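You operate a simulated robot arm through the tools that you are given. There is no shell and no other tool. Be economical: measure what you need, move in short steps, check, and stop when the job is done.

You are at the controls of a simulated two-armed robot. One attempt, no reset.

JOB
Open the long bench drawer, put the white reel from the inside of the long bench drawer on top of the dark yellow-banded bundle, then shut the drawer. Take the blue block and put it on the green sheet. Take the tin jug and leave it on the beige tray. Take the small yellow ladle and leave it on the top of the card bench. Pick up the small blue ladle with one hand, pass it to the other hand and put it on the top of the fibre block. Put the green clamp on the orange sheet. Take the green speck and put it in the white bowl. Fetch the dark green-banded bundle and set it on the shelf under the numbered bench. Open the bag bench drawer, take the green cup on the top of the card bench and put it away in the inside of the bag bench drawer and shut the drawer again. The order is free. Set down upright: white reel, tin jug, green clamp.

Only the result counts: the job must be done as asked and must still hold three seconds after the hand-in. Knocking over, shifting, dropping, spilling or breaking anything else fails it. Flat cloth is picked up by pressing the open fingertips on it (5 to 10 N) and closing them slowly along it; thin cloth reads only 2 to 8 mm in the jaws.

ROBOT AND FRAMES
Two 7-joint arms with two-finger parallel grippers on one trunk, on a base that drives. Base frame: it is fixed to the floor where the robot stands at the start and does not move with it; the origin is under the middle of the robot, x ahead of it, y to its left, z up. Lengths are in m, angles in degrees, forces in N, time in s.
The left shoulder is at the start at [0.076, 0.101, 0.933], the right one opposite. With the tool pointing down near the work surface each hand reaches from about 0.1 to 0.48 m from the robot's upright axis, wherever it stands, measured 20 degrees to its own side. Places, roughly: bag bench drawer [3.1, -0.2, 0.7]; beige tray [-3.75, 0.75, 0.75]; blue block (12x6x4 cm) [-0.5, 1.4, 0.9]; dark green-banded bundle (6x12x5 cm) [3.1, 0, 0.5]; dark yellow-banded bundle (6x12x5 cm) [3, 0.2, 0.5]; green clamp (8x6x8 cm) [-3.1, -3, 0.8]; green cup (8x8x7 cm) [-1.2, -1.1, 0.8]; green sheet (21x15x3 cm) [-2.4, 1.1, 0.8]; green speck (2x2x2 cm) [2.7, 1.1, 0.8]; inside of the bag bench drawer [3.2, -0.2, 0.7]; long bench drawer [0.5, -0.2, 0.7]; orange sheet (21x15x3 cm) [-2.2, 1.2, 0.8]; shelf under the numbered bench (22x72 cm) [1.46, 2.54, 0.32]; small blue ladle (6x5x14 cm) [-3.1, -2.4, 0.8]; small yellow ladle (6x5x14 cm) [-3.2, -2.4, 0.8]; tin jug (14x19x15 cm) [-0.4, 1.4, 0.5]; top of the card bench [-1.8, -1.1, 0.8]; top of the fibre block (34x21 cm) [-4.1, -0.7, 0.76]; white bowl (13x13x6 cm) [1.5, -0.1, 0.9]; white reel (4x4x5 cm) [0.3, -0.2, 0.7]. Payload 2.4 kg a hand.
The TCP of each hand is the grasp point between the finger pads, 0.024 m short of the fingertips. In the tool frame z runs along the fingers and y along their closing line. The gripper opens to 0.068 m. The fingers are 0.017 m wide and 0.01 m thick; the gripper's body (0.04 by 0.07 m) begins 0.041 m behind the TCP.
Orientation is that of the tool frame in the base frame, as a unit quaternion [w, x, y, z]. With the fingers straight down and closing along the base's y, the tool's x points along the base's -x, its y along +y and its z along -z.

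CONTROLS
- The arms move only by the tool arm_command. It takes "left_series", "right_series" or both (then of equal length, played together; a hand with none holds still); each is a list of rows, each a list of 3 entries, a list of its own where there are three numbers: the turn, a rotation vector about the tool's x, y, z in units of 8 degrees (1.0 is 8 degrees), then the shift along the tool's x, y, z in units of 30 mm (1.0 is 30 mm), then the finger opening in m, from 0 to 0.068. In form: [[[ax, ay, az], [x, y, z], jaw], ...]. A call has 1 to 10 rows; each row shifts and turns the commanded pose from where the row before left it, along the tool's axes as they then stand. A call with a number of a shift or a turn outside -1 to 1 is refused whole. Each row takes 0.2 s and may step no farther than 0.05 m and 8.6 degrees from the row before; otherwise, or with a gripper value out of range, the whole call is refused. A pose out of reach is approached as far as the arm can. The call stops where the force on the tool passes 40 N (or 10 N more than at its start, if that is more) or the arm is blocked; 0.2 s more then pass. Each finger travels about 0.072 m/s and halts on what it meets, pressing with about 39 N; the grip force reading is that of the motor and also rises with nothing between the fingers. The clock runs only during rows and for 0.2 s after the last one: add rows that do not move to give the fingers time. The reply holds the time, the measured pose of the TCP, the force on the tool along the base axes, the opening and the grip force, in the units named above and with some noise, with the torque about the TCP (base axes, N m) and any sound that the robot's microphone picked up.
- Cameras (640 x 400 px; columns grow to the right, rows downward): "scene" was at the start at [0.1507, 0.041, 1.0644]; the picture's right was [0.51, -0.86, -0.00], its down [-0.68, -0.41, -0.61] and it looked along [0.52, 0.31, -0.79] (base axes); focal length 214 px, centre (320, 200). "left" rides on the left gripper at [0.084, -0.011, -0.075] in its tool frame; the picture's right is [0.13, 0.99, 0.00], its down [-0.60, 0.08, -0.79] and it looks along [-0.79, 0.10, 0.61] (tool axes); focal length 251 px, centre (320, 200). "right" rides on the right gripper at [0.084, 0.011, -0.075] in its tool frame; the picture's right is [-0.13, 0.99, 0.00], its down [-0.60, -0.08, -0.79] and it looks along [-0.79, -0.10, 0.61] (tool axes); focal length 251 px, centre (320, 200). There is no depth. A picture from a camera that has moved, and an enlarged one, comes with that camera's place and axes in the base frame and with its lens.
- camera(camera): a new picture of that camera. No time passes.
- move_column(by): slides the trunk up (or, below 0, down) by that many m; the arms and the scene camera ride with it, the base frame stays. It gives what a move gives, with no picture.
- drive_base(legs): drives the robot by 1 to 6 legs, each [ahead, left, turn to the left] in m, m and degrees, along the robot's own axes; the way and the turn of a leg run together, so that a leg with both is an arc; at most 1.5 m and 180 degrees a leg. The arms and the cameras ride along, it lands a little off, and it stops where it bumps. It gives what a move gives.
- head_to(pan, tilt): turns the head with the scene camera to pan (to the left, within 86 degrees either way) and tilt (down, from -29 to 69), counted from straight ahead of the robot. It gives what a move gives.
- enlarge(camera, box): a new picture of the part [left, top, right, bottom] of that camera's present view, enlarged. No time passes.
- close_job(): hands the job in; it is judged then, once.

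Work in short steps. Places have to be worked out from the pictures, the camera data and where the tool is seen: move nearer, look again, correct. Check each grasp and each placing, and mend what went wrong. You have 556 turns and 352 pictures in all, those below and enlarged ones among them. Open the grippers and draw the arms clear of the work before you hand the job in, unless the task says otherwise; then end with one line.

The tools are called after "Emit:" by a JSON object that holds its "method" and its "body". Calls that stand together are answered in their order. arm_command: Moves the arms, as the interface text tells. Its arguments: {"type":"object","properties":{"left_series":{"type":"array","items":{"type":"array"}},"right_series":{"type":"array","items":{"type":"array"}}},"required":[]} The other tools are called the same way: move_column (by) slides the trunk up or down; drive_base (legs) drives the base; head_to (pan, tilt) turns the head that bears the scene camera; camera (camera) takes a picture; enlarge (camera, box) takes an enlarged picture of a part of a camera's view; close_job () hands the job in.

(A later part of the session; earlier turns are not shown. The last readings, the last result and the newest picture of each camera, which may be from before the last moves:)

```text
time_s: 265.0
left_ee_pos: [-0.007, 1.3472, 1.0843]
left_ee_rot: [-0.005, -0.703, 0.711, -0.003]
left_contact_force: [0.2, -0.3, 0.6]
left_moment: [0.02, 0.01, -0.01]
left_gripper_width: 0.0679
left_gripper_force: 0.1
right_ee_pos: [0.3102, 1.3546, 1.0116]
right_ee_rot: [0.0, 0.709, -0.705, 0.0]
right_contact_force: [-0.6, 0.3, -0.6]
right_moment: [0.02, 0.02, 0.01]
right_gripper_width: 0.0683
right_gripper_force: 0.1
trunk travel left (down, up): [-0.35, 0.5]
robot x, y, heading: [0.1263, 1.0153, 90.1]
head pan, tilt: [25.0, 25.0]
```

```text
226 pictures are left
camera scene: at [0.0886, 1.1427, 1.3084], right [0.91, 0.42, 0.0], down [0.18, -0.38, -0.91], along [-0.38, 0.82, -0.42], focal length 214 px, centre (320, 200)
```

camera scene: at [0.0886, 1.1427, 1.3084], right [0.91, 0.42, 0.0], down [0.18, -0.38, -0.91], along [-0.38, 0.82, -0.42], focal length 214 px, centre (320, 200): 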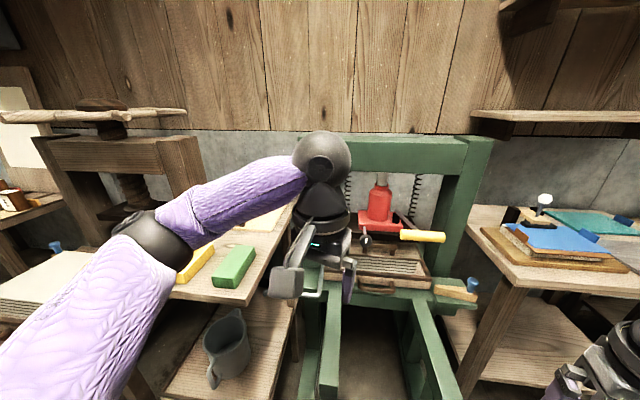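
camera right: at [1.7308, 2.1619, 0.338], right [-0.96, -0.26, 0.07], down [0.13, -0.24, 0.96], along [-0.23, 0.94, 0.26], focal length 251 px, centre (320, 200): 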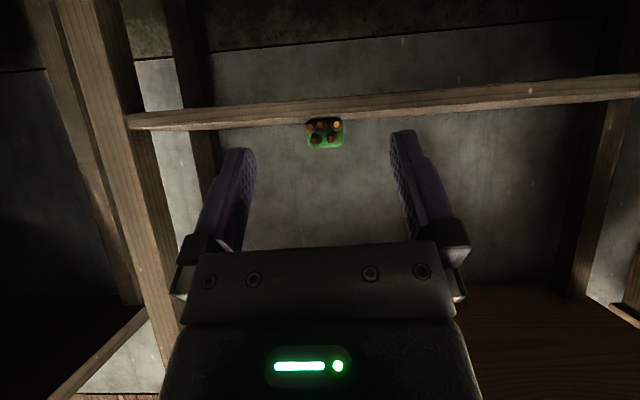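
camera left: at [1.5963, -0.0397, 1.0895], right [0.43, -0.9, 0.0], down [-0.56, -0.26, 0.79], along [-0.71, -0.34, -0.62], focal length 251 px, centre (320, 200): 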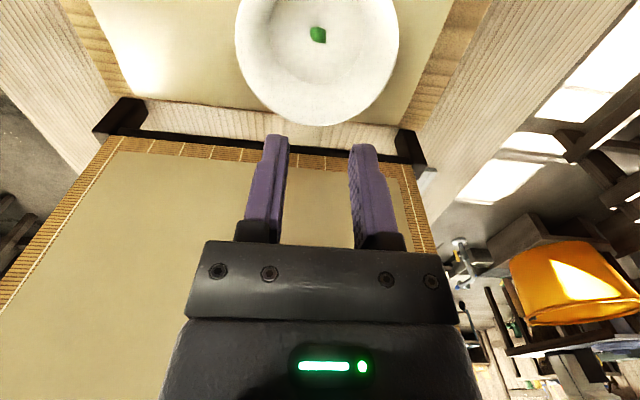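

The jug and the coloured blocks are to the left. I back up a bit and shift left for a clear view.

Emit:
{"method": "drive_base", "body": {"legs": [[-0.15, 0.45, 0]]}}

Emit:
{"method": "head_to", "body": {"pan": 5, "tilt": 35}}

Emit:
{"method": "camera", "body": {"camera": "scene"}}

Emit:
{"method": "camera", "body": {"camera": "left"}}

```text
time_s: 267.8
left_ee_pos: [-0.4559, 1.1959, 1.0841]
left_ee_rot: [-0.004, -0.703, 0.711, -0.003]
left_contact_force: [-0.4, -0.1, -0.4]
left_moment: [0.04, -0.01, 0.0]
left_gripper_width: 0.0679
left_gripper_force: 0.1
right_ee_pos: [-0.1386, 1.2043, 1.0134]
right_ee_rot: [-0.001, 0.709, -0.705, 0.0]
right_contact_force: [0.0, -0.3, -0.9]
right_moment: [0.0, 0.0, 0.01]
right_gripper_width: 0.068
right_gripper_force: 0.1
trunk travel left (down, up): [-0.35, 0.5]
robot x, y, heading: [-0.3206, 0.8655, 89.9]
head pan, tilt: [25.0, 25.0]
```

```text
time_s: 268.6
left_ee_pos: [-0.4582, 1.1957, 1.0832]
left_ee_rot: [-0.004, -0.703, 0.712, -0.003]
left_contact_force: [0.2, 0.4, -0.5]
left_moment: [0.03, 0.0, 0.01]
left_gripper_width: 0.068
left_gripper_force: 0.0
right_ee_pos: [-0.1384, 1.2051, 1.0117]
right_ee_rot: [0.0, 0.709, -0.705, 0.0]
right_contact_force: [-0.3, 0.4, 1.0]
right_moment: [-0.01, -0.01, 0.0]
right_gripper_width: 0.0679
right_gripper_force: 0.1
trunk travel left (down, up): [-0.35, 0.5]
robot x, y, heading: [-0.3202, 0.8623, 89.8]
head pan, tilt: [5.0, 35.0]
```

```text
225 pictures are left
camera scene: at [-0.3306, 0.9962, 1.2927], right [1.0, 0.09, 0.0], down [0.05, -0.57, -0.82], along [-0.07, 0.82, -0.57], focal length 214 px, centre (320, 200)
```

scene: 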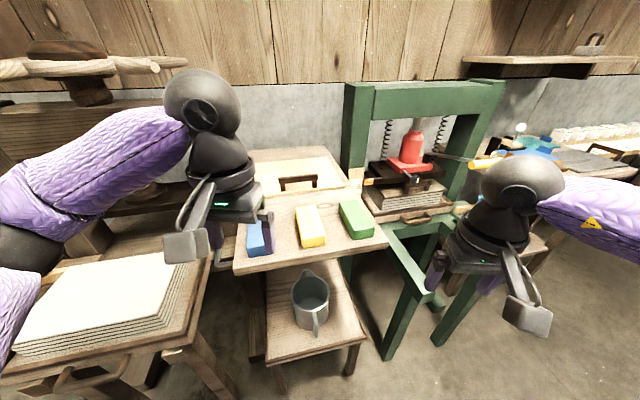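

```text
224 pictures are left
camera left: at [-0.447, 1.114, 1.1597], right [-0.99, -0.12, 0.0], down [-0.07, 0.61, 0.79], along [-0.09, 0.78, -0.62], focal length 251 px, centre (320, 200)
```

left: 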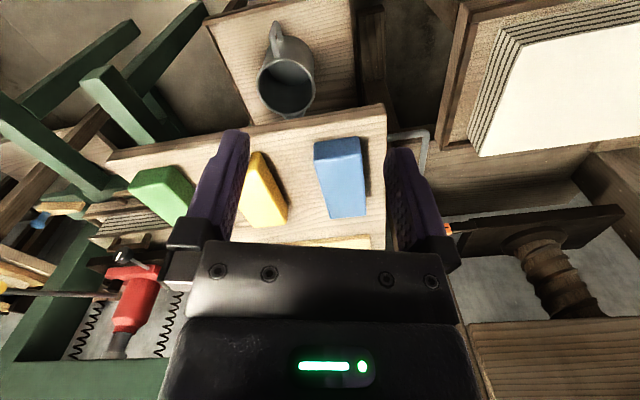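

Blue block top centre ≈ (-0.502, 1.346, 0.935), its axis turned ~16° left. I retract the right hand, turn the robot 16° left and move closer.

Emit:
{"method": "arm_command", "body": {"right_series": [[[0, 0, 0], [0.9, 0, -0.9], 0.068], [[0, 0, 0], [0.9, 0, -0.9], 0.068], [[0, 0, 0], [0.9, 0, -0.9], 0.068]]}}

Emit:
{"method": "drive_base", "body": {"legs": [[0, 0, 16.2], [0.095, -0.078, 0]]}}

Emit:
{"method": "camera", "body": {"camera": "left"}}

Emit:
{"method": "head_to", "body": {"pan": 5, "tilt": 50}}

Emit:
{"method": "camera", "body": {"camera": "scene"}}

```text
time_s: 269.4
left_ee_pos: [-0.4574, 1.1959, 1.0833]
left_ee_rot: [-0.005, -0.703, 0.711, -0.003]
left_contact_force: [0.3, 0.4, 0.6]
left_moment: [0.03, -0.01, 0.0]
left_gripper_width: 0.0678
left_gripper_force: 0.1
right_ee_pos: [-0.1395, 1.1233, 1.0943]
right_ee_rot: [0.0, 0.709, -0.705, 0.0]
right_contact_force: [0.2, 0.5, 0.0]
right_moment: [-0.01, -0.01, 0.03]
right_gripper_width: 0.0678
right_gripper_force: 0.1
trunk travel left (down, up): [-0.35, 0.5]
robot x, y, heading: [-0.3221, 0.8673, 90.1]
head pan, tilt: [5.0, 35.0]
```

```text
time_s: 271.6
left_ee_pos: [-0.4943, 1.2595, 1.0838]
left_ee_rot: [0.005, 0.796, -0.605, 0.003]
left_contact_force: [0.4, -0.1, -0.3]
left_moment: [-0.01, 0.01, 0.01]
left_gripper_width: 0.068
left_gripper_force: 0.2
right_ee_pos: [-0.1684, 1.28, 1.0946]
right_ee_rot: [0.0, 0.801, -0.599, 0.001]
right_contact_force: [-0.2, 0.4, -0.1]
right_moment: [-0.01, -0.01, -0.02]
right_gripper_width: 0.0679
right_gripper_force: 0.1
trunk travel left (down, up): [-0.35, 0.5]
robot x, y, heading: [-0.2728, 0.9789, 106.3]
head pan, tilt: [5.0, 35.0]
```

```text
223 pictures are left
camera left: at [-0.4617, 1.1835, 1.1596], right [-0.92, -0.39, 0.0], down [-0.24, 0.57, 0.79], along [-0.31, 0.72, -0.62], focal length 251 px, centre (320, 200)
```

left: 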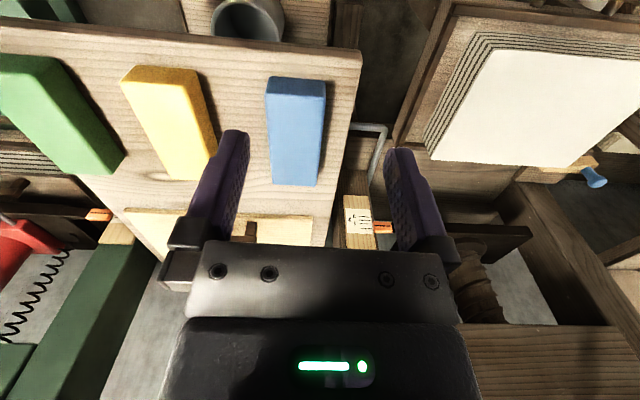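

```text
time_s: 272.4
left_ee_pos: [-0.4947, 1.259, 1.0842]
left_ee_rot: [0.004, 0.796, -0.605, 0.004]
left_contact_force: [-0.5, -0.1, -0.7]
left_moment: [-0.01, -0.01, 0.01]
left_gripper_width: 0.068
left_gripper_force: 0.0
right_ee_pos: [-0.1696, 1.2781, 1.0946]
right_ee_rot: [-0.001, 0.801, -0.599, 0.001]
right_contact_force: [0.4, -0.2, -0.2]
right_moment: [0.03, 0.04, 0.02]
right_gripper_width: 0.0679
right_gripper_force: 0.0
trunk travel left (down, up): [-0.35, 0.5]
robot x, y, heading: [-0.2765, 0.9785, 106.1]
head pan, tilt: [5.0, 50.0]
```

```text
222 pictures are left
camera scene: at [-0.313, 1.092, 1.271], right [0.93, 0.36, 0.0], down [0.28, -0.71, -0.64], along [-0.23, 0.6, -0.77], focal length 214 px, centre (320, 200)
```

scene: 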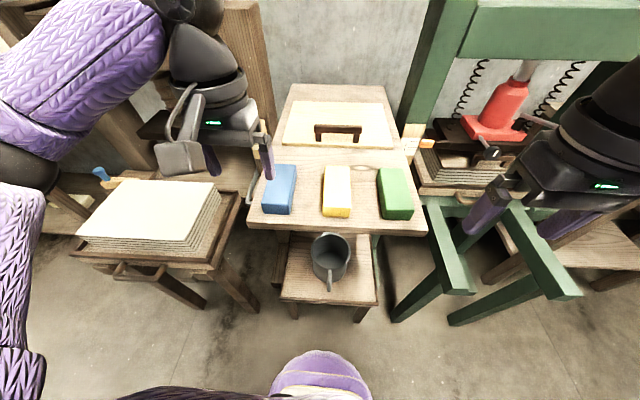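

Block top centre refined to (-0.508, 1.363, 0.925). I bring the left hand above it, then check lateral alignment closely (4 mm margins).

Emit:
{"method": "arm_command", "body": {"left_series": [[[0, 0, -0.15], [-0.863, -0.133, 0.7], 0.068], [[0, 0, -0.15], [-0.863, -0.133, 0.7], 0.068], [[0, 0, 0], [-0.863, -0.133, 0.7], 0.068], [[0, 0, 0], [-0.863, -0.133, 0.7], 0.068]]}}

Emit:
{"method": "camera", "body": {"camera": "left"}}

Emit:
{"method": "enlarge", "body": {"camera": "scene", "box": [200, 90, 400, 240]}}

```text
time_s: 273.4
left_ee_pos: [-0.5099, 1.3614, 0.9978]
left_ee_rot: [0.003, 0.808, -0.589, 0.002]
left_contact_force: [-0.6, -0.2, -0.5]
left_moment: [0.01, 0.01, 0.01]
left_gripper_width: 0.0679
left_gripper_force: 0.1
right_ee_pos: [-0.1688, 1.2786, 1.0934]
right_ee_rot: [-0.001, 0.8, -0.6, 0.0]
right_contact_force: [-0.1, 0.6, 0.2]
right_moment: [-0.04, -0.01, 0.0]
right_gripper_width: 0.068
right_gripper_force: 0.1
trunk travel left (down, up): [-0.35, 0.5]
robot x, y, heading: [-0.2699, 0.9783, 106.4]
head pan, tilt: [5.0, 50.0]
```

```text
221 pictures are left
camera left: at [-0.4739, 1.2871, 1.0746], right [-0.9, -0.43, 0.0], down [-0.26, 0.56, 0.79], along [-0.34, 0.71, -0.62], focal length 251 px, centre (320, 200)
```

left: 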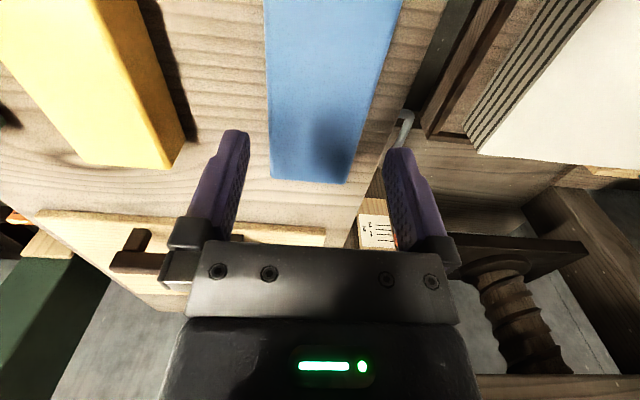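

```text
2.67 times, centred on (300, 165) of scene
camera zoom: at [-0.3129, 1.0922, 1.271], right [0.93, 0.36, 0.0], down [0.28, -0.71, -0.64], along [-0.23, 0.6, -0.77], focal length 572 px, centre (373, 293)
```

zoom: 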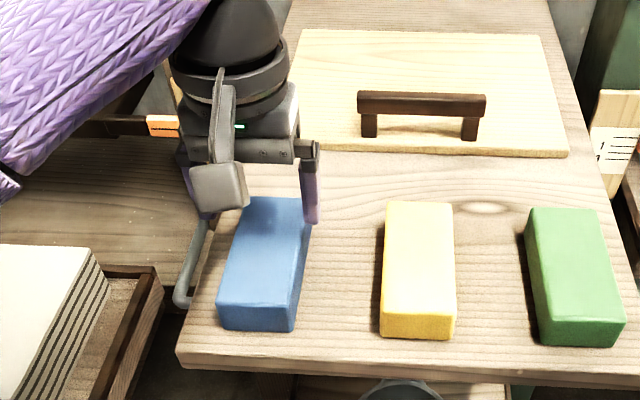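

Laterally aligned within 1 mm and parallel. I move 2 cm forward to the block's middle and descend astride it.

Emit:
{"method": "arm_command", "body": {"left_series": [[[0, 0, 0], [-0.6, 0, 0.2], 0.068], [[0, 0, 0], [0, 0, 0.8], 0.068], [[0, 0, 0], [0, 0, 0.8], 0.068], [[0, 0, 0], [0, 0, 0.8], 0.068]]}}

Emit:
{"method": "camera", "body": {"camera": "left"}}

```text
time_s: 274.3
left_ee_pos: [-0.5143, 1.3779, 0.9435]
left_ee_rot: [0.0, 0.808, -0.589, 0.001]
left_contact_force: [-0.1, -4.9, 12.7]
left_moment: [-0.28, 0.16, 0.15]
left_gripper_width: 0.0677
left_gripper_force: 0.0
right_ee_pos: [-0.1692, 1.2782, 1.0938]
right_ee_rot: [-0.001, 0.801, -0.598, 0.0]
right_contact_force: [-0.2, 0.4, -0.2]
right_moment: [-0.01, 0.0, 0.01]
right_gripper_width: 0.0681
right_gripper_force: 0.0
trunk travel left (down, up): [-0.35, 0.5]
robot x, y, heading: [-0.2774, 0.9805, 106.3]
head pan, tilt: [5.0, 50.0]
stopped in row 4 (left hand): the force on the tool passed its limit at 64 N (the readings are from after the stop); the commanded pose is now the measured one
```

```text
219 pictures are left
camera left: at [-0.4786, 1.3034, 1.0191], right [-0.9, -0.43, 0.0], down [-0.26, 0.55, 0.79], along [-0.34, 0.72, -0.61], focal length 251 px, centre (320, 200)
```

left: 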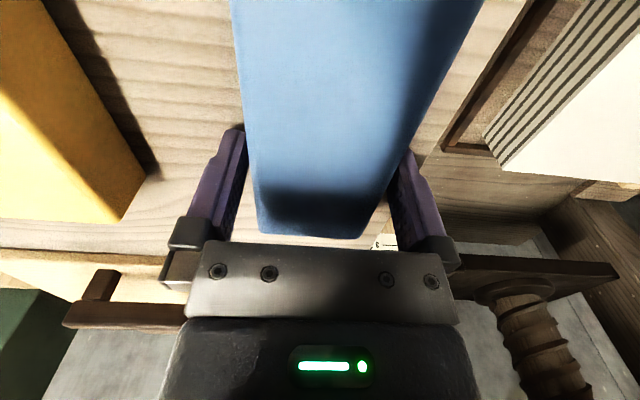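

The tips straddle the block and touched the table. I raise 3 mm and close.

Emit:
{"method": "arm_command", "body": {"left_series": [[[0, 0, 0], [0, 0, -0.1], 0.064], [[0, 0, 0], [0, 0, 0], 0.055], [[0, 0, 0], [0, 0, 0], 0.045], [[0, 0, 0], [0, 0, 0], 0.04], [[0, 0, 0], [0, 0, 0], 0.04]]}}

Emit:
{"method": "arm_command", "body": {"left_series": [[[0, 0, 0], [0, 0, -0.7], 0.04], [[0, 0, 0], [0, 0, -1], 0.04], [[0, 0, 0], [0, 0, -1], 0.04]]}}

Emit:
{"method": "enlarge", "body": {"camera": "scene", "box": [180, 60, 420, 240]}}

```text
time_s: 275.5
left_ee_pos: [-0.5159, 1.379, 0.9459]
left_ee_rot: [0.001, 0.809, -0.588, 0.001]
left_contact_force: [0.2, -0.2, 0.0]
left_moment: [0.05, 0.05, 0.0]
left_gripper_width: 0.0546
left_gripper_force: 38.7
right_ee_pos: [-0.1689, 1.2786, 1.0935]
right_ee_rot: [0.0, 0.801, -0.598, 0.001]
right_contact_force: [0.1, -0.3, -0.4]
right_moment: [0.01, -0.02, 0.01]
right_gripper_width: 0.0681
right_gripper_force: 0.1
trunk travel left (down, up): [-0.35, 0.5]
robot x, y, heading: [-0.2722, 0.9851, 106.2]
head pan, tilt: [5.0, 50.0]
```

```text
time_s: 276.3
left_ee_pos: [-0.5152, 1.3809, 1.0266]
left_ee_rot: [0.001, 0.808, -0.589, 0.0]
left_contact_force: [-0.5, 1.0, -1.0]
left_moment: [0.03, 0.0, -0.01]
left_gripper_width: 0.0545
left_gripper_force: 38.6
right_ee_pos: [-0.1693, 1.2787, 1.0939]
right_ee_rot: [-0.001, 0.801, -0.598, 0.001]
right_contact_force: [-0.2, 0.0, -0.1]
right_moment: [-0.01, 0.02, -0.01]
right_gripper_width: 0.0678
right_gripper_force: 0.0
trunk travel left (down, up): [-0.35, 0.5]
robot x, y, heading: [-0.2742, 0.9785, 106.0]
head pan, tilt: [5.0, 50.0]
```

```text
2.22 times, centred on (300, 150) of scene
camera zoom: at [-0.3131, 1.0921, 1.271], right [0.93, 0.36, 0.0], down [0.28, -0.71, -0.64], along [-0.23, 0.6, -0.77], focal length 477 px, centre (364, 311)
```

zoom: 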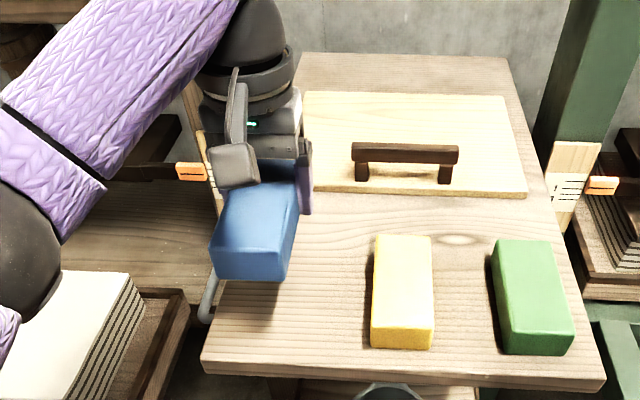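

Blue block is firmly held. Now I retract the left hand and study the jug.

Emit:
{"method": "arm_command", "body": {"left_series": [[[0, 0, 0], [0.6, 0, -0.9], 0.04], [[0, 0, 0], [0.9, 0.2, -0.6], 0.04], [[0, 0, 0], [0.9, 0.3, 0], 0.04], [[0, 0, 0], [0.9, 0.3, 0], 0.04], [[0, 0, 0], [0.9, 0.3, 0], 0.04], [[0, 0, 0], [0.9, 0.3, 0], 0.04]]}}

Emit:
{"method": "drive_base", "body": {"legs": [[-0.2, 0.05, 0]]}}

Emit:
{"method": "move_column", "body": {"by": -0.3}}

Emit:
{"method": "head_to", "body": {"pan": 0, "tilt": 35}}

Emit:
{"method": "camera", "body": {"camera": "scene"}}

Emit:
{"method": "camera", "body": {"camera": "right"}}

```text
time_s: 277.7
left_ee_pos: [-0.5076, 1.2224, 1.0705]
left_ee_rot: [0.001, 0.809, -0.588, 0.001]
left_contact_force: [0.1, 0.2, -1.5]
left_moment: [0.0, -0.02, 0.03]
left_gripper_width: 0.0546
left_gripper_force: 38.9
right_ee_pos: [-0.1681, 1.279, 1.0944]
right_ee_rot: [-0.001, 0.801, -0.598, 0.001]
right_contact_force: [0.2, 0.2, 0.7]
right_moment: [0.04, -0.02, -0.01]
right_gripper_width: 0.0681
right_gripper_force: 0.0
trunk travel left (down, up): [-0.35, 0.5]
robot x, y, heading: [-0.2729, 0.9787, 106.2]
head pan, tilt: [5.0, 50.0]
```

```text
time_s: 279.3
left_ee_pos: [-0.5015, 1.015, 1.0719]
left_ee_rot: [0.0, 0.808, -0.589, 0.001]
left_contact_force: [0.0, 0.0, -1.0]
left_moment: [0.06, 0.01, -0.03]
left_gripper_width: 0.0546
left_gripper_force: 39.1
right_ee_pos: [-0.1614, 1.0717, 1.0959]
right_ee_rot: [-0.001, 0.801, -0.598, 0.001]
right_contact_force: [-0.6, -0.1, 0.8]
right_moment: [0.04, 0.04, -0.05]
right_gripper_width: 0.068
right_gripper_force: 0.0
trunk travel left (down, up): [-0.35, 0.5]
robot x, y, heading: [-0.2644, 0.7712, 106.0]
head pan, tilt: [5.0, 50.0]
```

```text
time_s: 282.3
left_ee_pos: [-0.5, 1.0158, 0.7713]
left_ee_rot: [0.001, 0.808, -0.589, 0.001]
left_contact_force: [-0.1, -0.3, -0.9]
left_moment: [0.04, 0.01, -0.01]
left_gripper_width: 0.0543
left_gripper_force: 38.9
right_ee_pos: [-0.1605, 1.0724, 0.7938]
right_ee_rot: [-0.001, 0.801, -0.598, 0.001]
right_contact_force: [0.4, 0.4, 0.5]
right_moment: [0.0, -0.01, -0.01]
right_gripper_width: 0.0678
right_gripper_force: 0.1
trunk travel left (down, up): [-0.05, 0.8]
robot x, y, heading: [-0.2656, 0.7741, 106.4]
head pan, tilt: [5.0, 50.0]
```

```text
time_s: 283.1
left_ee_pos: [-0.5011, 1.0151, 0.7713]
left_ee_rot: [0.001, 0.809, -0.588, 0.001]
left_contact_force: [-0.4, 0.2, -2.2]
left_moment: [0.02, -0.02, -0.01]
left_gripper_width: 0.0548
left_gripper_force: 39.2
right_ee_pos: [-0.1606, 1.0725, 0.794]
right_ee_rot: [0.0, 0.801, -0.599, 0.001]
right_contact_force: [-0.4, -0.8, 0.0]
right_moment: [0.03, -0.01, 0.0]
right_gripper_width: 0.068
right_gripper_force: 0.0
trunk travel left (down, up): [-0.05, 0.8]
robot x, y, heading: [-0.2688, 0.7754, 106.3]
head pan, tilt: [0.0, 35.0]
```

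```text
217 pictures are left
camera scene: at [-0.3247, 0.9764, 0.9856], right [0.96, 0.28, 0.0], down [0.16, -0.55, -0.82], along [-0.23, 0.79, -0.57], focal length 214 px, centre (320, 200)
```

scene: 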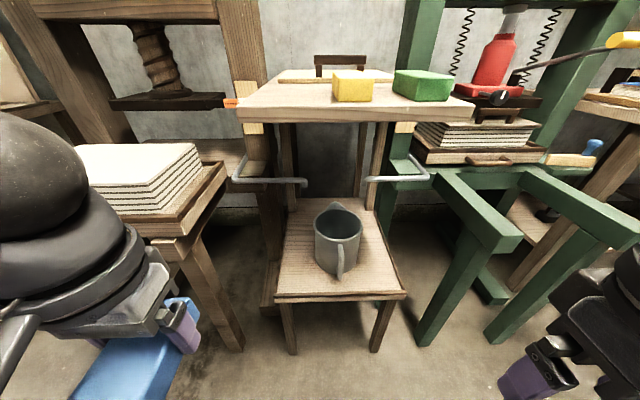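

```text
216 pictures are left
camera right: at [-0.1473, 0.9894, 0.8688], right [-0.99, -0.16, 0.0], down [-0.1, 0.6, 0.79], along [-0.12, 0.78, -0.61], focal length 251 px, centre (320, 200)
```

right: 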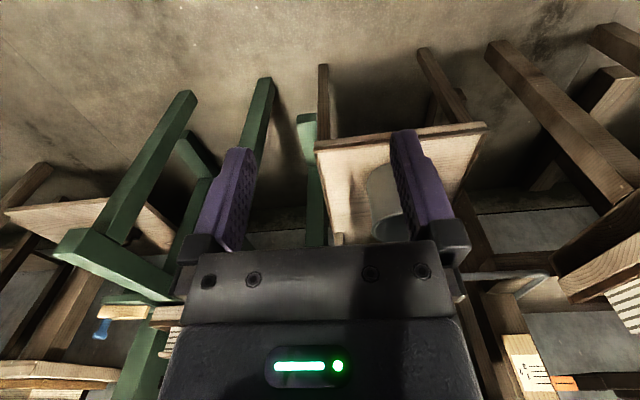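

The jug stands on a stool under the table top; its rim centre ≈ (-0.41, 1.445), rim z≈0.57, handle toward me. I'll grip its right wall with a pitched hand; first I test the reach in free air.

Emit:
{"method": "arm_command", "body": {"right_series": [[[0, 0, 0], [-1, 0, 0], 0.068], [[0, 0, 0], [-1, 0, 0], 0.068], [[0, 0, 0], [-1, 0, 0], 0.068], [[0, -0.893, 0], [-0.5, 0, 0], 0.068], [[0, -0.893, 0], [-0.5, 0, 0], 0.068], [[0, -0.893, 0], [0, 0, 0], 0.068], [[0, -0.893, 0], [0, 0, 0], 0.068], [[0, -0.893, 0], [0, 0, 0], 0.068], [[0, -0.893, 0], [0, 0, 0], 0.068], [[0, -0.893, 0], [0, 0, 0], 0.068]]}}

Emit:
{"method": "arm_command", "body": {"right_series": [[[0, 0, 0], [0.643, 0, 0.766], 0.068], [[0, 0, 0], [0.643, 0, 0.766], 0.068], [[0, 0, 0], [0.643, 0, 0.766], 0.068], [[0, 0, 0], [0.643, 0, 0.766], 0.068], [[0, 0, 0], [0.643, 0, 0.766], 0.068], [[0, 0, 0], [0.643, 0, 0.766], 0.068]]}}

```text
time_s: 285.3
left_ee_pos: [-0.501, 1.0159, 0.7713]
left_ee_rot: [0.0, 0.809, -0.588, 0.001]
left_contact_force: [-0.2, -0.1, -1.3]
left_moment: [0.02, 0.0, -0.01]
left_gripper_width: 0.0546
left_gripper_force: 39.2
right_ee_pos: [-0.199, 1.2094, 0.8077]
right_ee_rot: [-0.253, 0.726, -0.543, -0.337]
right_contact_force: [0.3, 0.4, 0.3]
right_moment: [0.01, 0.0, -0.03]
right_gripper_width: 0.0682
right_gripper_force: 0.1
right hand out of reach, approached as far as the arm can: row 9, 10
trunk travel left (down, up): [-0.05, 0.8]
robot x, y, heading: [-0.2652, 0.7779, 106.5]
head pan, tilt: [0.0, 35.0]
```

```text
time_s: 286.7
left_ee_pos: [-0.5006, 1.0163, 0.7712]
left_ee_rot: [0.0, 0.809, -0.588, 0.0]
left_contact_force: [-0.1, 0.3, -1.5]
left_moment: [0.04, -0.02, 0.05]
left_gripper_width: 0.0544
left_gripper_force: 38.2
right_ee_pos: [-0.2084, 1.2464, 0.6303]
right_ee_rot: [-0.253, 0.726, -0.543, -0.338]
right_contact_force: [-1.2, -0.4, -0.2]
right_moment: [-0.01, -0.02, 0.0]
right_gripper_width: 0.0682
right_gripper_force: 0.0
right hand out of reach, approached as far as the arm can: row 1
trunk travel left (down, up): [-0.05, 0.8]
robot x, y, heading: [-0.2693, 0.7726, 106.1]
head pan, tilt: [0.0, 35.0]
```

Reachable so far. I look with the right camera to refine the jug position.

Emit:
{"method": "camera", "body": {"camera": "right"}}

Emit:
{"method": "enlarge", "body": {"camera": "scene", "box": [240, 160, 440, 300]}}

```text
215 pictures are left
camera right: at [-0.1858, 1.1365, 0.6143], right [-0.97, -0.2, 0.1], down [0.14, -0.19, 0.97], along [-0.18, 0.96, 0.21], focal length 251 px, centre (320, 200)
```

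right: 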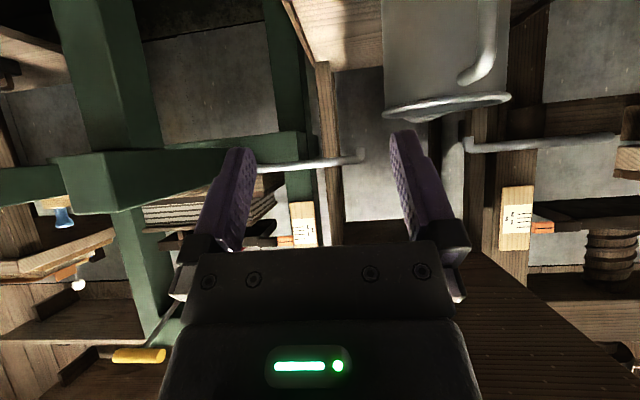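

```text
2.86 times, centred on (340, 230) of scene
camera zoom: at [-0.3247, 0.9764, 0.9857], right [0.96, 0.28, 0.0], down [0.16, -0.55, -0.82], along [-0.23, 0.79, -0.57], focal length 613 px, centre (263, 114)
```

zoom: 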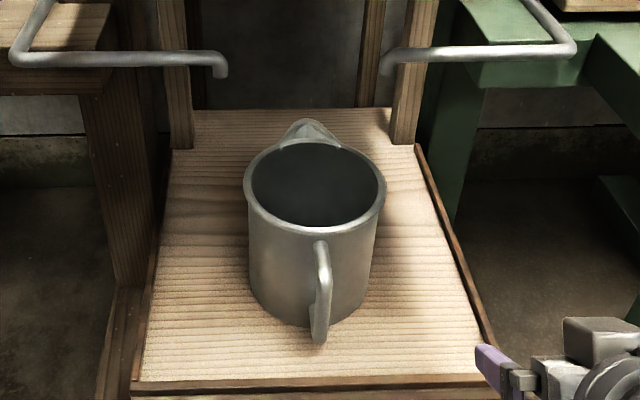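

Refined: jug rim centre (-0.40, 1.412, 0.588), radius ~0.067; the grey bars are well behind it. I move the base so the hand lines up with the jug's right wall.

Emit:
{"method": "drive_base", "body": {"legs": [[0.13, 0.071, 0]]}}

Emit:
{"method": "camera", "body": {"camera": "right"}}

Emit:
{"method": "enlarge", "body": {"camera": "scene", "box": [240, 160, 480, 320]}}

```text
time_s: 288.0
left_ee_pos: [-0.6061, 1.1201, 0.772]
left_ee_rot: [0.001, 0.809, -0.588, 0.001]
left_contact_force: [0.2, 0.1, -1.2]
left_moment: [0.0, 0.04, -0.02]
left_gripper_width: 0.0544
left_gripper_force: 39.3
right_ee_pos: [-0.3138, 1.3512, 0.6302]
right_ee_rot: [-0.253, 0.727, -0.542, -0.337]
right_contact_force: [-0.6, -0.7, 1.0]
right_moment: [0.01, -0.01, 0.0]
right_gripper_width: 0.068
right_gripper_force: 0.0
trunk travel left (down, up): [-0.05, 0.8]
robot x, y, heading: [-0.3715, 0.8771, 106.3]
head pan, tilt: [0.0, 35.0]
```

```text
213 pictures are left
camera right: at [-0.2911, 1.2417, 0.6147], right [-0.97, -0.2, 0.1], down [0.14, -0.19, 0.97], along [-0.18, 0.96, 0.21], focal length 251 px, centre (320, 200)
```

right: 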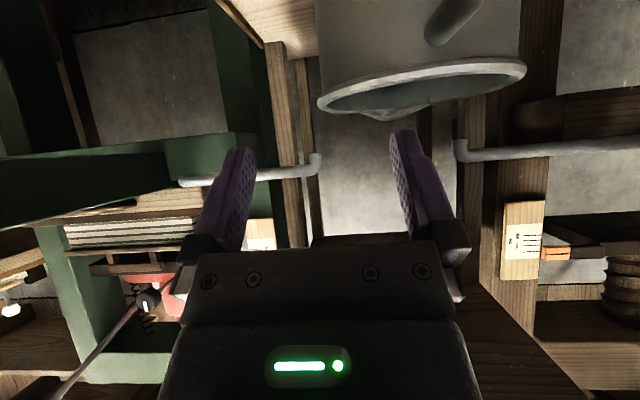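

```text
2.50 times, centred on (360, 240) of scene
camera zoom: at [-0.4298, 1.0815, 0.9857], right [0.96, 0.28, 0.0], down [0.16, -0.55, -0.82], along [-0.23, 0.79, -0.57], focal length 536 px, centre (220, 100)
```

zoom: 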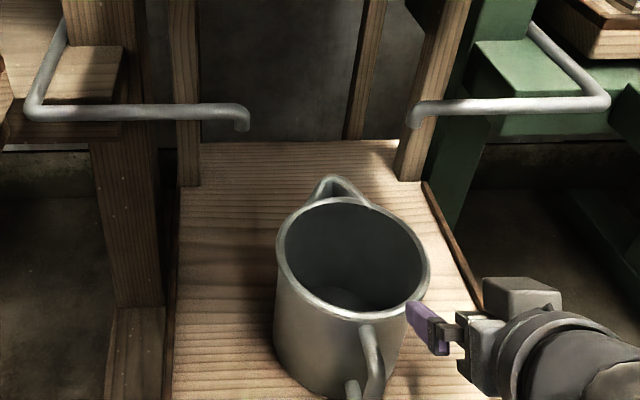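

Consistent: jug centre (-0.404, 1.412). I move forward 8 cm above the rim.

Emit:
{"method": "arm_command", "body": {"right_series": [[[0, 0, 0], [-0.593, 0.04, 0.707], 0.068], [[0, 0, 0], [-0.593, 0.04, 0.707], 0.068], [[0, 0, 0], [-0.593, 0.04, 0.707], 0.068]]}}

Emit:
{"method": "camera", "body": {"camera": "right"}}

Emit:
{"method": "enlarge", "body": {"camera": "scene", "box": [240, 160, 480, 320]}}

```text
time_s: 288.8
left_ee_pos: [-0.6064, 1.1212, 0.7714]
left_ee_rot: [0.0, 0.809, -0.588, 0.0]
left_contact_force: [-0.2, -0.8, -0.9]
left_moment: [0.06, 0.02, 0.02]
left_gripper_width: 0.0545
left_gripper_force: 39.3
right_ee_pos: [-0.3407, 1.432, 0.6308]
right_ee_rot: [-0.253, 0.727, -0.542, -0.338]
right_contact_force: [-0.5, 0.0, 0.4]
right_moment: [0.0, -0.01, 0.03]
right_gripper_width: 0.0679
right_gripper_force: 0.0
trunk travel left (down, up): [-0.05, 0.8]
robot x, y, heading: [-0.3718, 0.8797, 106.5]
head pan, tilt: [0.0, 35.0]
```

```text
211 pictures are left
camera right: at [-0.3183, 1.3213, 0.6143], right [-0.97, -0.2, 0.1], down [0.14, -0.19, 0.97], along [-0.18, 0.96, 0.21], focal length 251 px, centre (320, 200)
```

right: 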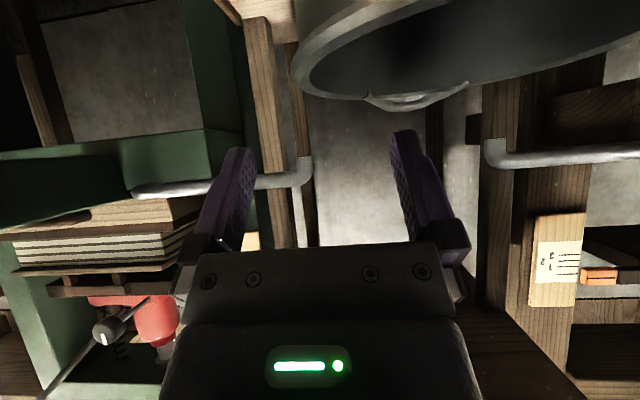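

```text
2.50 times, centred on (360, 240) of scene
camera zoom: at [-0.4298, 1.0815, 0.9857], right [0.96, 0.28, 0.0], down [0.16, -0.55, -0.82], along [-0.23, 0.79, -0.57], focal length 536 px, centre (220, 100)
```

zoom: 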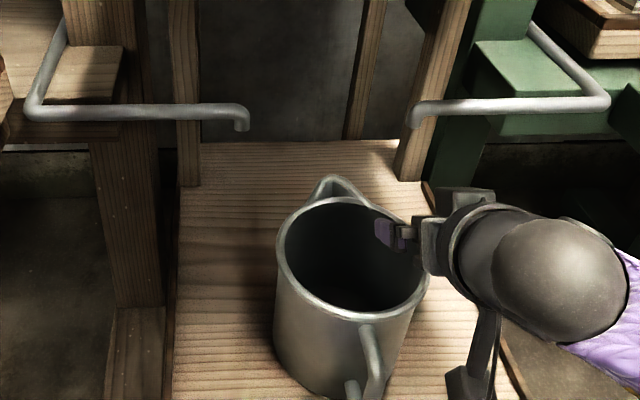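

The wall is ~6 mm to the right of the jaw centre. I correct and lower 6 cm astride the wall.

Emit:
{"method": "arm_command", "body": {"right_series": [[[0, 0, 0], [0, -0.2, 0], 0.068], [[0, 0, 0], [0.43, 0, 0.51], 0.068], [[0, 0, 0], [0.43, 0, 0.51], 0.068], [[0, 0, 0], [0.3, 0, 0.36], 0.068]]}}

Emit:
{"method": "camera", "body": {"camera": "right"}}

Emit:
{"method": "enlarge", "body": {"camera": "scene", "box": [240, 160, 480, 320]}}

```text
time_s: 289.8
left_ee_pos: [-0.6059, 1.1216, 0.7714]
left_ee_rot: [0.001, 0.809, -0.587, 0.0]
left_contact_force: [0.0, 0.2, -0.1]
left_moment: [0.04, 0.03, 0.0]
left_gripper_width: 0.0546
left_gripper_force: 39.1
right_ee_pos: [-0.3361, 1.4403, 0.5765]
right_ee_rot: [-0.252, 0.727, -0.542, -0.338]
right_contact_force: [-0.5, -0.5, -0.4]
right_moment: [-0.01, 0.01, 0.02]
right_gripper_width: 0.068
right_gripper_force: 0.0
trunk travel left (down, up): [-0.05, 0.8]
robot x, y, heading: [-0.3696, 0.8809, 105.9]
head pan, tilt: [0.0, 35.0]
```

```text
209 pictures are left
camera right: at [-0.315, 1.331, 0.561], right [-0.97, -0.2, 0.1], down [0.14, -0.19, 0.97], along [-0.18, 0.96, 0.21], focal length 251 px, centre (320, 200)
```

right: 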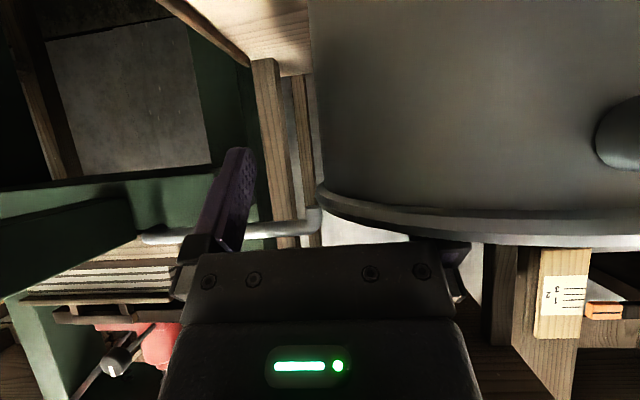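

```text
2.50 times, centred on (360, 240) of scene
camera zoom: at [-0.4299, 1.0815, 0.9857], right [0.96, 0.28, 0.0], down [0.16, -0.55, -0.82], along [-0.23, 0.79, -0.57], focal length 536 px, centre (220, 100)
```

zoom: 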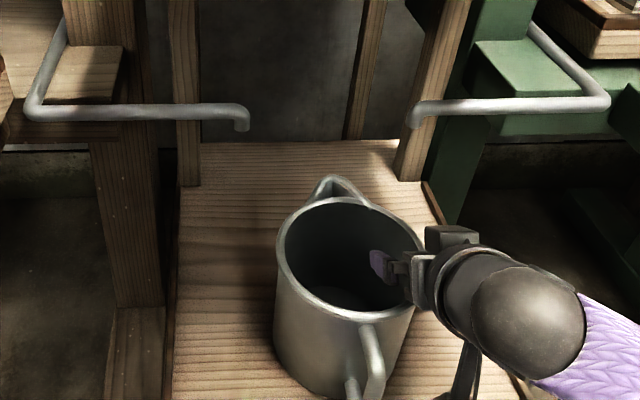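

The fingers straddle the right wall (one inside, one outside). I close.

Emit:
{"method": "arm_command", "body": {"right_series": [[[0, 0, 0], [0, 0, 0], 0.05], [[0, 0, 0], [0, 0, 0], 0.03], [[0, 0, 0], [0, 0, 0], 0.015], [[0, 0, 0], [0, 0, 0], 0.0], [[0, 0, 0], [0, 0, 0], 0.0], [[0, 0, 0], [0, 0, 0], 0.0]]}}

Emit:
{"method": "camera", "body": {"camera": "right"}}

```text
time_s: 291.2
left_ee_pos: [-0.6064, 1.1214, 0.7712]
left_ee_rot: [0.0, 0.809, -0.588, 0.0]
left_contact_force: [0.4, 0.7, -1.6]
left_moment: [0.02, -0.02, 0.01]
left_gripper_width: 0.0545
left_gripper_force: 39.4
right_ee_pos: [-0.3373, 1.441, 0.5778]
right_ee_rot: [-0.252, 0.727, -0.542, -0.338]
right_contact_force: [-0.8, -0.9, 1.5]
right_moment: [-0.19, 0.08, -0.06]
right_gripper_width: 0.0087
right_gripper_force: 30.9
trunk travel left (down, up): [-0.05, 0.8]
robot x, y, heading: [-0.3706, 0.8769, 106.3]
head pan, tilt: [0.0, 35.0]
```

```text
207 pictures are left
camera right: at [-0.3152, 1.331, 0.5614], right [-0.97, -0.2, 0.1], down [0.14, -0.19, 0.97], along [-0.18, 0.96, 0.21], focal length 251 px, centre (320, 200)
```

right: 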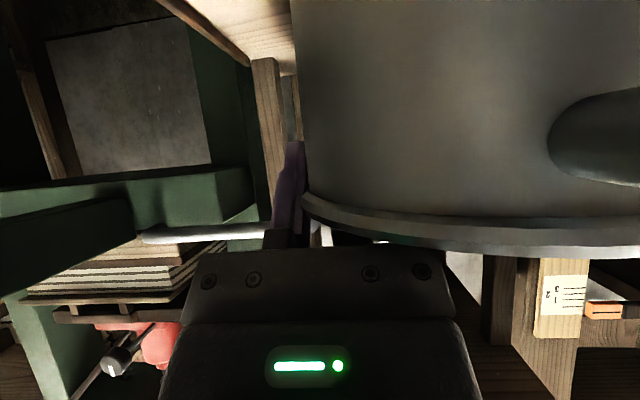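

Gripped on the wall (8.7 mm). I lift 4 cm with the trunk and check.

Emit:
{"method": "move_column", "body": {"by": 0.04}}

Emit:
{"method": "camera", "body": {"camera": "scene"}}

Emit:
{"method": "camera", "body": {"camera": "right"}}

```text
time_s: 292.1
left_ee_pos: [-0.6053, 1.1202, 0.8112]
left_ee_rot: [0.001, 0.808, -0.589, 0.002]
left_contact_force: [-0.1, 0.1, -0.7]
left_moment: [0.0, 0.04, 0.04]
left_gripper_width: 0.0541
left_gripper_force: 39.2
right_ee_pos: [-0.3375, 1.4413, 0.6177]
right_ee_rot: [-0.253, 0.726, -0.542, -0.338]
right_contact_force: [0.7, 0.8, -3.1]
right_moment: [0.06, -0.12, 0.0]
right_gripper_width: 0.0088
right_gripper_force: 30.1
trunk travel left (down, up): [-0.09, 0.76]
robot x, y, heading: [-0.3733, 0.8818, 106.4]
head pan, tilt: [0.0, 35.0]
```

```text
206 pictures are left
camera scene: at [-0.4259, 1.0683, 1.0273], right [0.96, 0.28, 0.0], down [0.16, -0.55, -0.82], along [-0.23, 0.79, -0.57], focal length 214 px, centre (320, 200)
```

scene: 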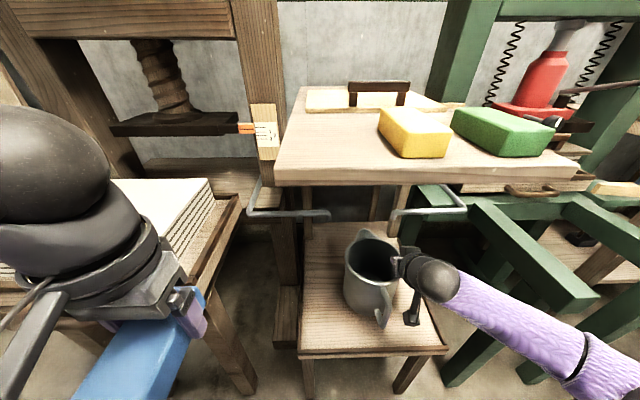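

```text
205 pictures are left
camera right: at [-0.3151, 1.3311, 0.601], right [-0.97, -0.2, 0.1], down [0.14, -0.19, 0.97], along [-0.18, 0.96, 0.21], focal length 251 px, centre (320, 200)
```

right: 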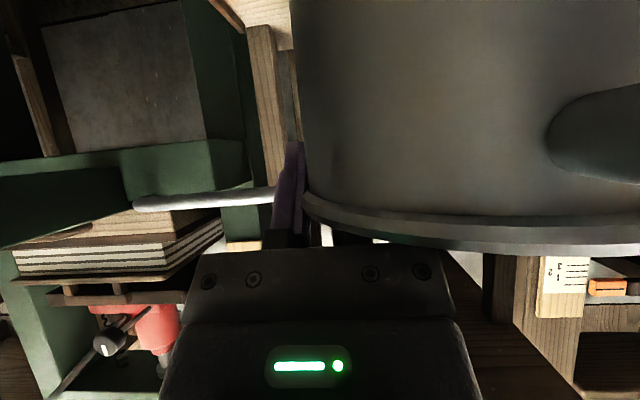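

The jug is lifted upright (≈4 N). I back straight out from the stool and raise the trunk.

Emit:
{"method": "drive_base", "body": {"legs": [[-0.35, 0, 0]]}}

Emit:
{"method": "move_column", "body": {"by": 0.36}}

Emit:
{"method": "camera", "body": {"camera": "scene"}}

```text
time_s: 294.3
left_ee_pos: [-0.5095, 0.7861, 0.8114]
left_ee_rot: [0.0, 0.809, -0.588, 0.0]
left_contact_force: [0.0, 0.3, -1.5]
left_moment: [0.07, -0.04, 0.0]
left_gripper_width: 0.0544
left_gripper_force: 39.8
right_ee_pos: [-0.24, 1.1064, 0.6174]
right_ee_rot: [-0.253, 0.727, -0.542, -0.338]
right_contact_force: [0.6, 0.1, -2.1]
right_moment: [0.07, -0.13, -0.03]
right_gripper_width: 0.0088
right_gripper_force: 30.3
trunk travel left (down, up): [-0.09, 0.76]
robot x, y, heading: [-0.2706, 0.5444, 106.3]
head pan, tilt: [0.0, 35.0]
```

```text
time_s: 297.8
left_ee_pos: [-0.5086, 0.7864, 1.1704]
left_ee_rot: [0.001, 0.809, -0.588, 0.001]
left_contact_force: [0.1, 0.5, -1.4]
left_moment: [0.03, 0.01, 0.01]
left_gripper_width: 0.0546
left_gripper_force: 39.7
right_ee_pos: [-0.2404, 1.1061, 0.9768]
right_ee_rot: [-0.253, 0.727, -0.542, -0.338]
right_contact_force: [0.8, -0.2, -2.5]
right_moment: [0.06, -0.16, 0.02]
right_gripper_width: 0.0087
right_gripper_force: 30.8
trunk travel left (down, up): [-0.45, 0.4]
robot x, y, heading: [-0.277, 0.5435, 106.5]
head pan, tilt: [0.0, 35.0]
```

```text
204 pictures are left
camera scene: at [-0.3051, 0.6563, 1.3933], right [0.96, 0.28, 0.0], down [0.16, -0.55, -0.82], along [-0.23, 0.79, -0.57], focal length 214 px, centre (320, 200)
```

scene: 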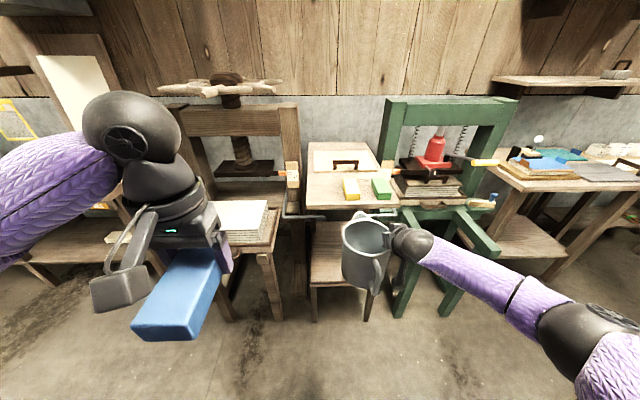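

Both items held. I look west with the head to plan the drive.

Emit:
{"method": "head_to", "body": {"pan": 75, "tilt": 20}}

Emit:
{"method": "camera", "body": {"camera": "scene"}}

```text
time_s: 299.3
left_ee_pos: [-0.5085, 0.7857, 1.1726]
left_ee_rot: [0.001, 0.809, -0.588, 0.001]
left_contact_force: [0.2, -0.1, -0.8]
left_moment: [0.04, 0.07, 0.01]
left_gripper_width: 0.0543
left_gripper_force: 39.0
right_ee_pos: [-0.2408, 1.1067, 0.9784]
right_ee_rot: [-0.253, 0.727, -0.541, -0.338]
right_contact_force: [-0.2, 0.1, -3.2]
right_moment: [0.07, -0.11, -0.01]
right_gripper_width: 0.0087
right_gripper_force: 30.4
trunk travel left (down, up): [-0.45, 0.4]
robot x, y, heading: [-0.2735, 0.5462, 106.1]
head pan, tilt: [75.0, 20.0]
```

```text
203 pictures are left
camera scene: at [-0.3734, 0.5696, 1.4173], right [-0.02, 1.0, 0.0], down [0.34, 0.01, -0.94], along [-0.94, -0.02, -0.34], focal length 214 px, centre (320, 200)
```

scene: 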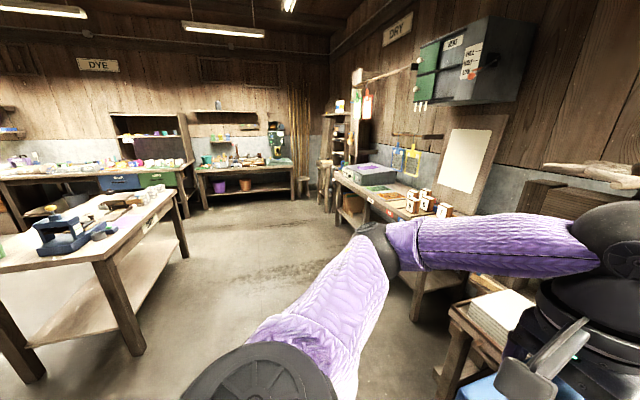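

There's a clear aisle to the west. I drive along it, keeping distance from both benches.

Emit:
{"method": "drive_base", "body": {"legs": [[0.128, 0.967, 0], [0.128, 0.967, 0]]}}

Emit:
{"method": "head_to", "body": {"pan": 0, "tilt": 35}}

Emit:
{"method": "camera", "body": {"camera": "scene"}}

```text
time_s: 309.1
left_ee_pos: [-2.4467, 0.4834, 1.1721]
left_ee_rot: [0.0, 0.809, -0.588, 0.0]
left_contact_force: [0.3, 0.2, -1.0]
left_moment: [0.01, 0.02, 0.0]
left_gripper_width: 0.0546
left_gripper_force: 38.6
right_ee_pos: [-2.177, 0.8029, 0.9771]
right_ee_rot: [-0.253, 0.727, -0.542, -0.337]
right_contact_force: [0.2, -0.3, -1.7]
right_moment: [0.06, -0.13, 0.0]
right_gripper_width: 0.0091
right_gripper_force: 30.5
trunk travel left (down, up): [-0.45, 0.4]
robot x, y, heading: [-2.2128, 0.2427, 106.3]
head pan, tilt: [75.0, 20.0]
```

```text
time_s: 310.6
left_ee_pos: [-2.4465, 0.4825, 1.1712]
left_ee_rot: [0.0, 0.808, -0.589, 0.001]
left_contact_force: [0.4, 0.5, -1.0]
left_moment: [0.0, 0.01, 0.02]
left_gripper_width: 0.0546
left_gripper_force: 39.0
right_ee_pos: [-2.1754, 0.8028, 0.9784]
right_ee_rot: [-0.254, 0.726, -0.543, -0.337]
right_contact_force: [0.4, 0.2, -2.7]
right_moment: [0.04, -0.1, 0.0]
right_gripper_width: 0.0085
right_gripper_force: 30.4
trunk travel left (down, up): [-0.45, 0.4]
robot x, y, heading: [-2.2132, 0.2422, 106.1]
head pan, tilt: [0.0, 35.0]
```

```text
202 pictures are left
camera scene: at [-2.243, 0.3533, 1.3934], right [0.96, 0.28, 0.0], down [0.16, -0.55, -0.82], along [-0.23, 0.79, -0.57], focal length 214 px, centre (320, 200)
```

scene: 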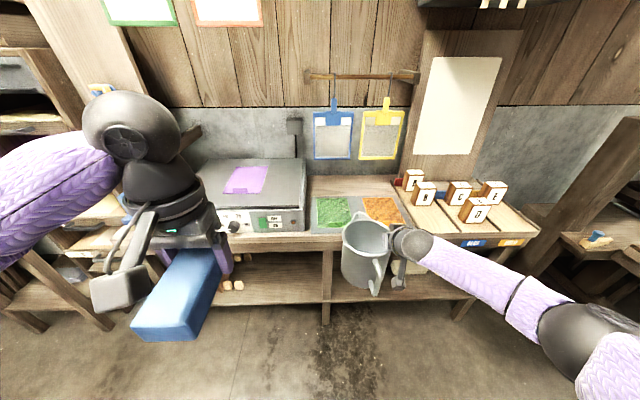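

The green and orange sheets are on the bench ahead. Holding the jug makes it awkward, so I deliver the jug first: back up, turn west, and look for the beige tray.

Emit:
{"method": "drive_base", "body": {"legs": [[-0.2, 0, 0], [0, 0, 74], [0.45, 0, 0]]}}

Emit:
{"method": "head_to", "body": {"pan": -10, "tilt": 25}}

Emit:
{"method": "camera", "body": {"camera": "scene"}}

```text
time_s: 317.7
left_ee_pos: [-2.9027, -0.1068, 1.1707]
left_ee_rot: [0.0, 1.0, 0.015, 0.001]
left_contact_force: [-0.7, -0.4, -1.6]
left_moment: [0.01, 0.02, 0.02]
left_gripper_width: 0.0544
left_gripper_force: 39.0
right_ee_pos: [-3.1341, 0.2416, 0.9771]
right_ee_rot: [0.0, 0.907, 0.002, -0.422]
right_contact_force: [-0.8, -0.2, -2.4]
right_moment: [0.18, 0.01, 0.0]
right_gripper_width: 0.0081
right_gripper_force: 30.1
trunk travel left (down, up): [-0.45, 0.4]
robot x, y, heading: [-2.607, 0.0513, -179.9]
head pan, tilt: [0.0, 35.0]
```

```text
time_s: 318.4
left_ee_pos: [-2.9023, -0.1075, 1.1705]
left_ee_rot: [0.0, 1.0, 0.015, 0.001]
left_contact_force: [0.1, 0.6, -1.1]
left_moment: [-0.04, 0.04, -0.02]
left_gripper_width: 0.0543
left_gripper_force: 39.0
right_ee_pos: [-3.1336, 0.2416, 0.9773]
right_ee_rot: [0.0, 0.906, 0.003, -0.422]
right_contact_force: [0.7, -0.4, -2.4]
right_moment: [0.12, 0.01, -0.01]
right_gripper_width: 0.008
right_gripper_force: 30.6
trunk travel left (down, up): [-0.45, 0.4]
robot x, y, heading: [-2.6029, 0.0496, -179.9]
head pan, tilt: [-10.0, 25.0]
```

```text
201 pictures are left
camera scene: at [-2.7206, 0.0697, 1.4091], right [0.17, 0.98, 0.0], down [0.42, -0.07, -0.91], along [-0.89, 0.16, -0.42], focal length 214 px, centre (320, 200)
```

scene: 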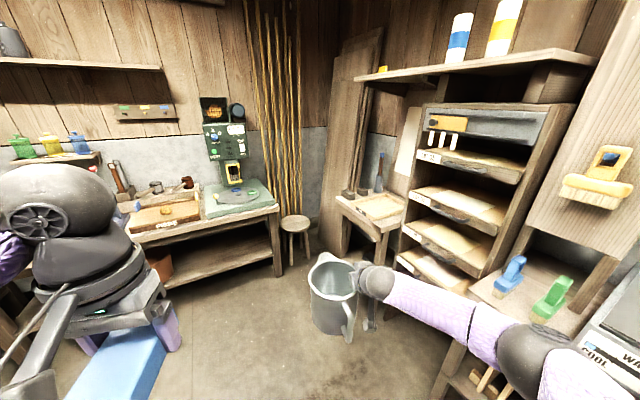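

The beige tray is on the small corner table. I go closer for a better view.

Emit:
{"method": "drive_base", "body": {"legs": [[0.25, -0.2, 0]]}}

Emit:
{"method": "head_to", "body": {"pan": -25, "tilt": 35}}

Emit:
{"method": "camera", "body": {"camera": "scene"}}

```text
time_s: 320.5
left_ee_pos: [-3.151, 0.094, 1.1707]
left_ee_rot: [0.0, 1.0, 0.015, 0.001]
left_contact_force: [-0.6, 0.4, -1.6]
left_moment: [-0.01, 0.02, 0.04]
left_gripper_width: 0.0546
left_gripper_force: 38.5
right_ee_pos: [-3.3828, 0.4407, 0.9768]
right_ee_rot: [0.0, 0.907, 0.003, -0.422]
right_contact_force: [0.6, -0.8, -2.0]
right_moment: [0.0, -0.02, 0.0]
right_gripper_width: 0.0081
right_gripper_force: 30.2
trunk travel left (down, up): [-0.45, 0.4]
robot x, y, heading: [-2.8541, 0.2525, -179.7]
head pan, tilt: [-10.0, 25.0]
```

```text
time_s: 321.3
left_ee_pos: [-3.1519, 0.0924, 1.1716]
left_ee_rot: [0.0, 1.0, 0.015, 0.001]
left_contact_force: [0.0, -0.3, -1.1]
left_moment: [0.02, 0.02, -0.01]
left_gripper_width: 0.0542
left_gripper_force: 38.8
right_ee_pos: [-3.3824, 0.4412, 0.9782]
right_ee_rot: [-0.001, 0.906, 0.002, -0.422]
right_contact_force: [-0.2, -0.4, -2.4]
right_moment: [0.13, 0.01, 0.0]
right_gripper_width: 0.0084
right_gripper_force: 30.6
trunk travel left (down, up): [-0.45, 0.4]
robot x, y, heading: [-2.852, 0.2515, -180.1]
head pan, tilt: [-25.0, 35.0]
```

```text
200 pictures are left
camera scene: at [-2.9586, 0.2907, 1.3934], right [0.42, 0.91, 0.0], down [0.52, -0.24, -0.82], along [-0.74, 0.34, -0.57], focal length 214 px, centre (320, 200)
```

scene: 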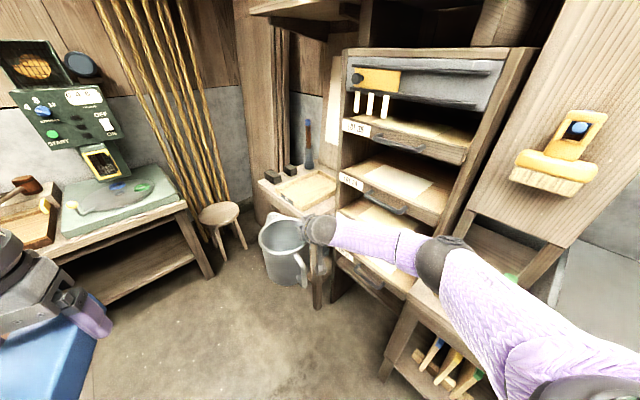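

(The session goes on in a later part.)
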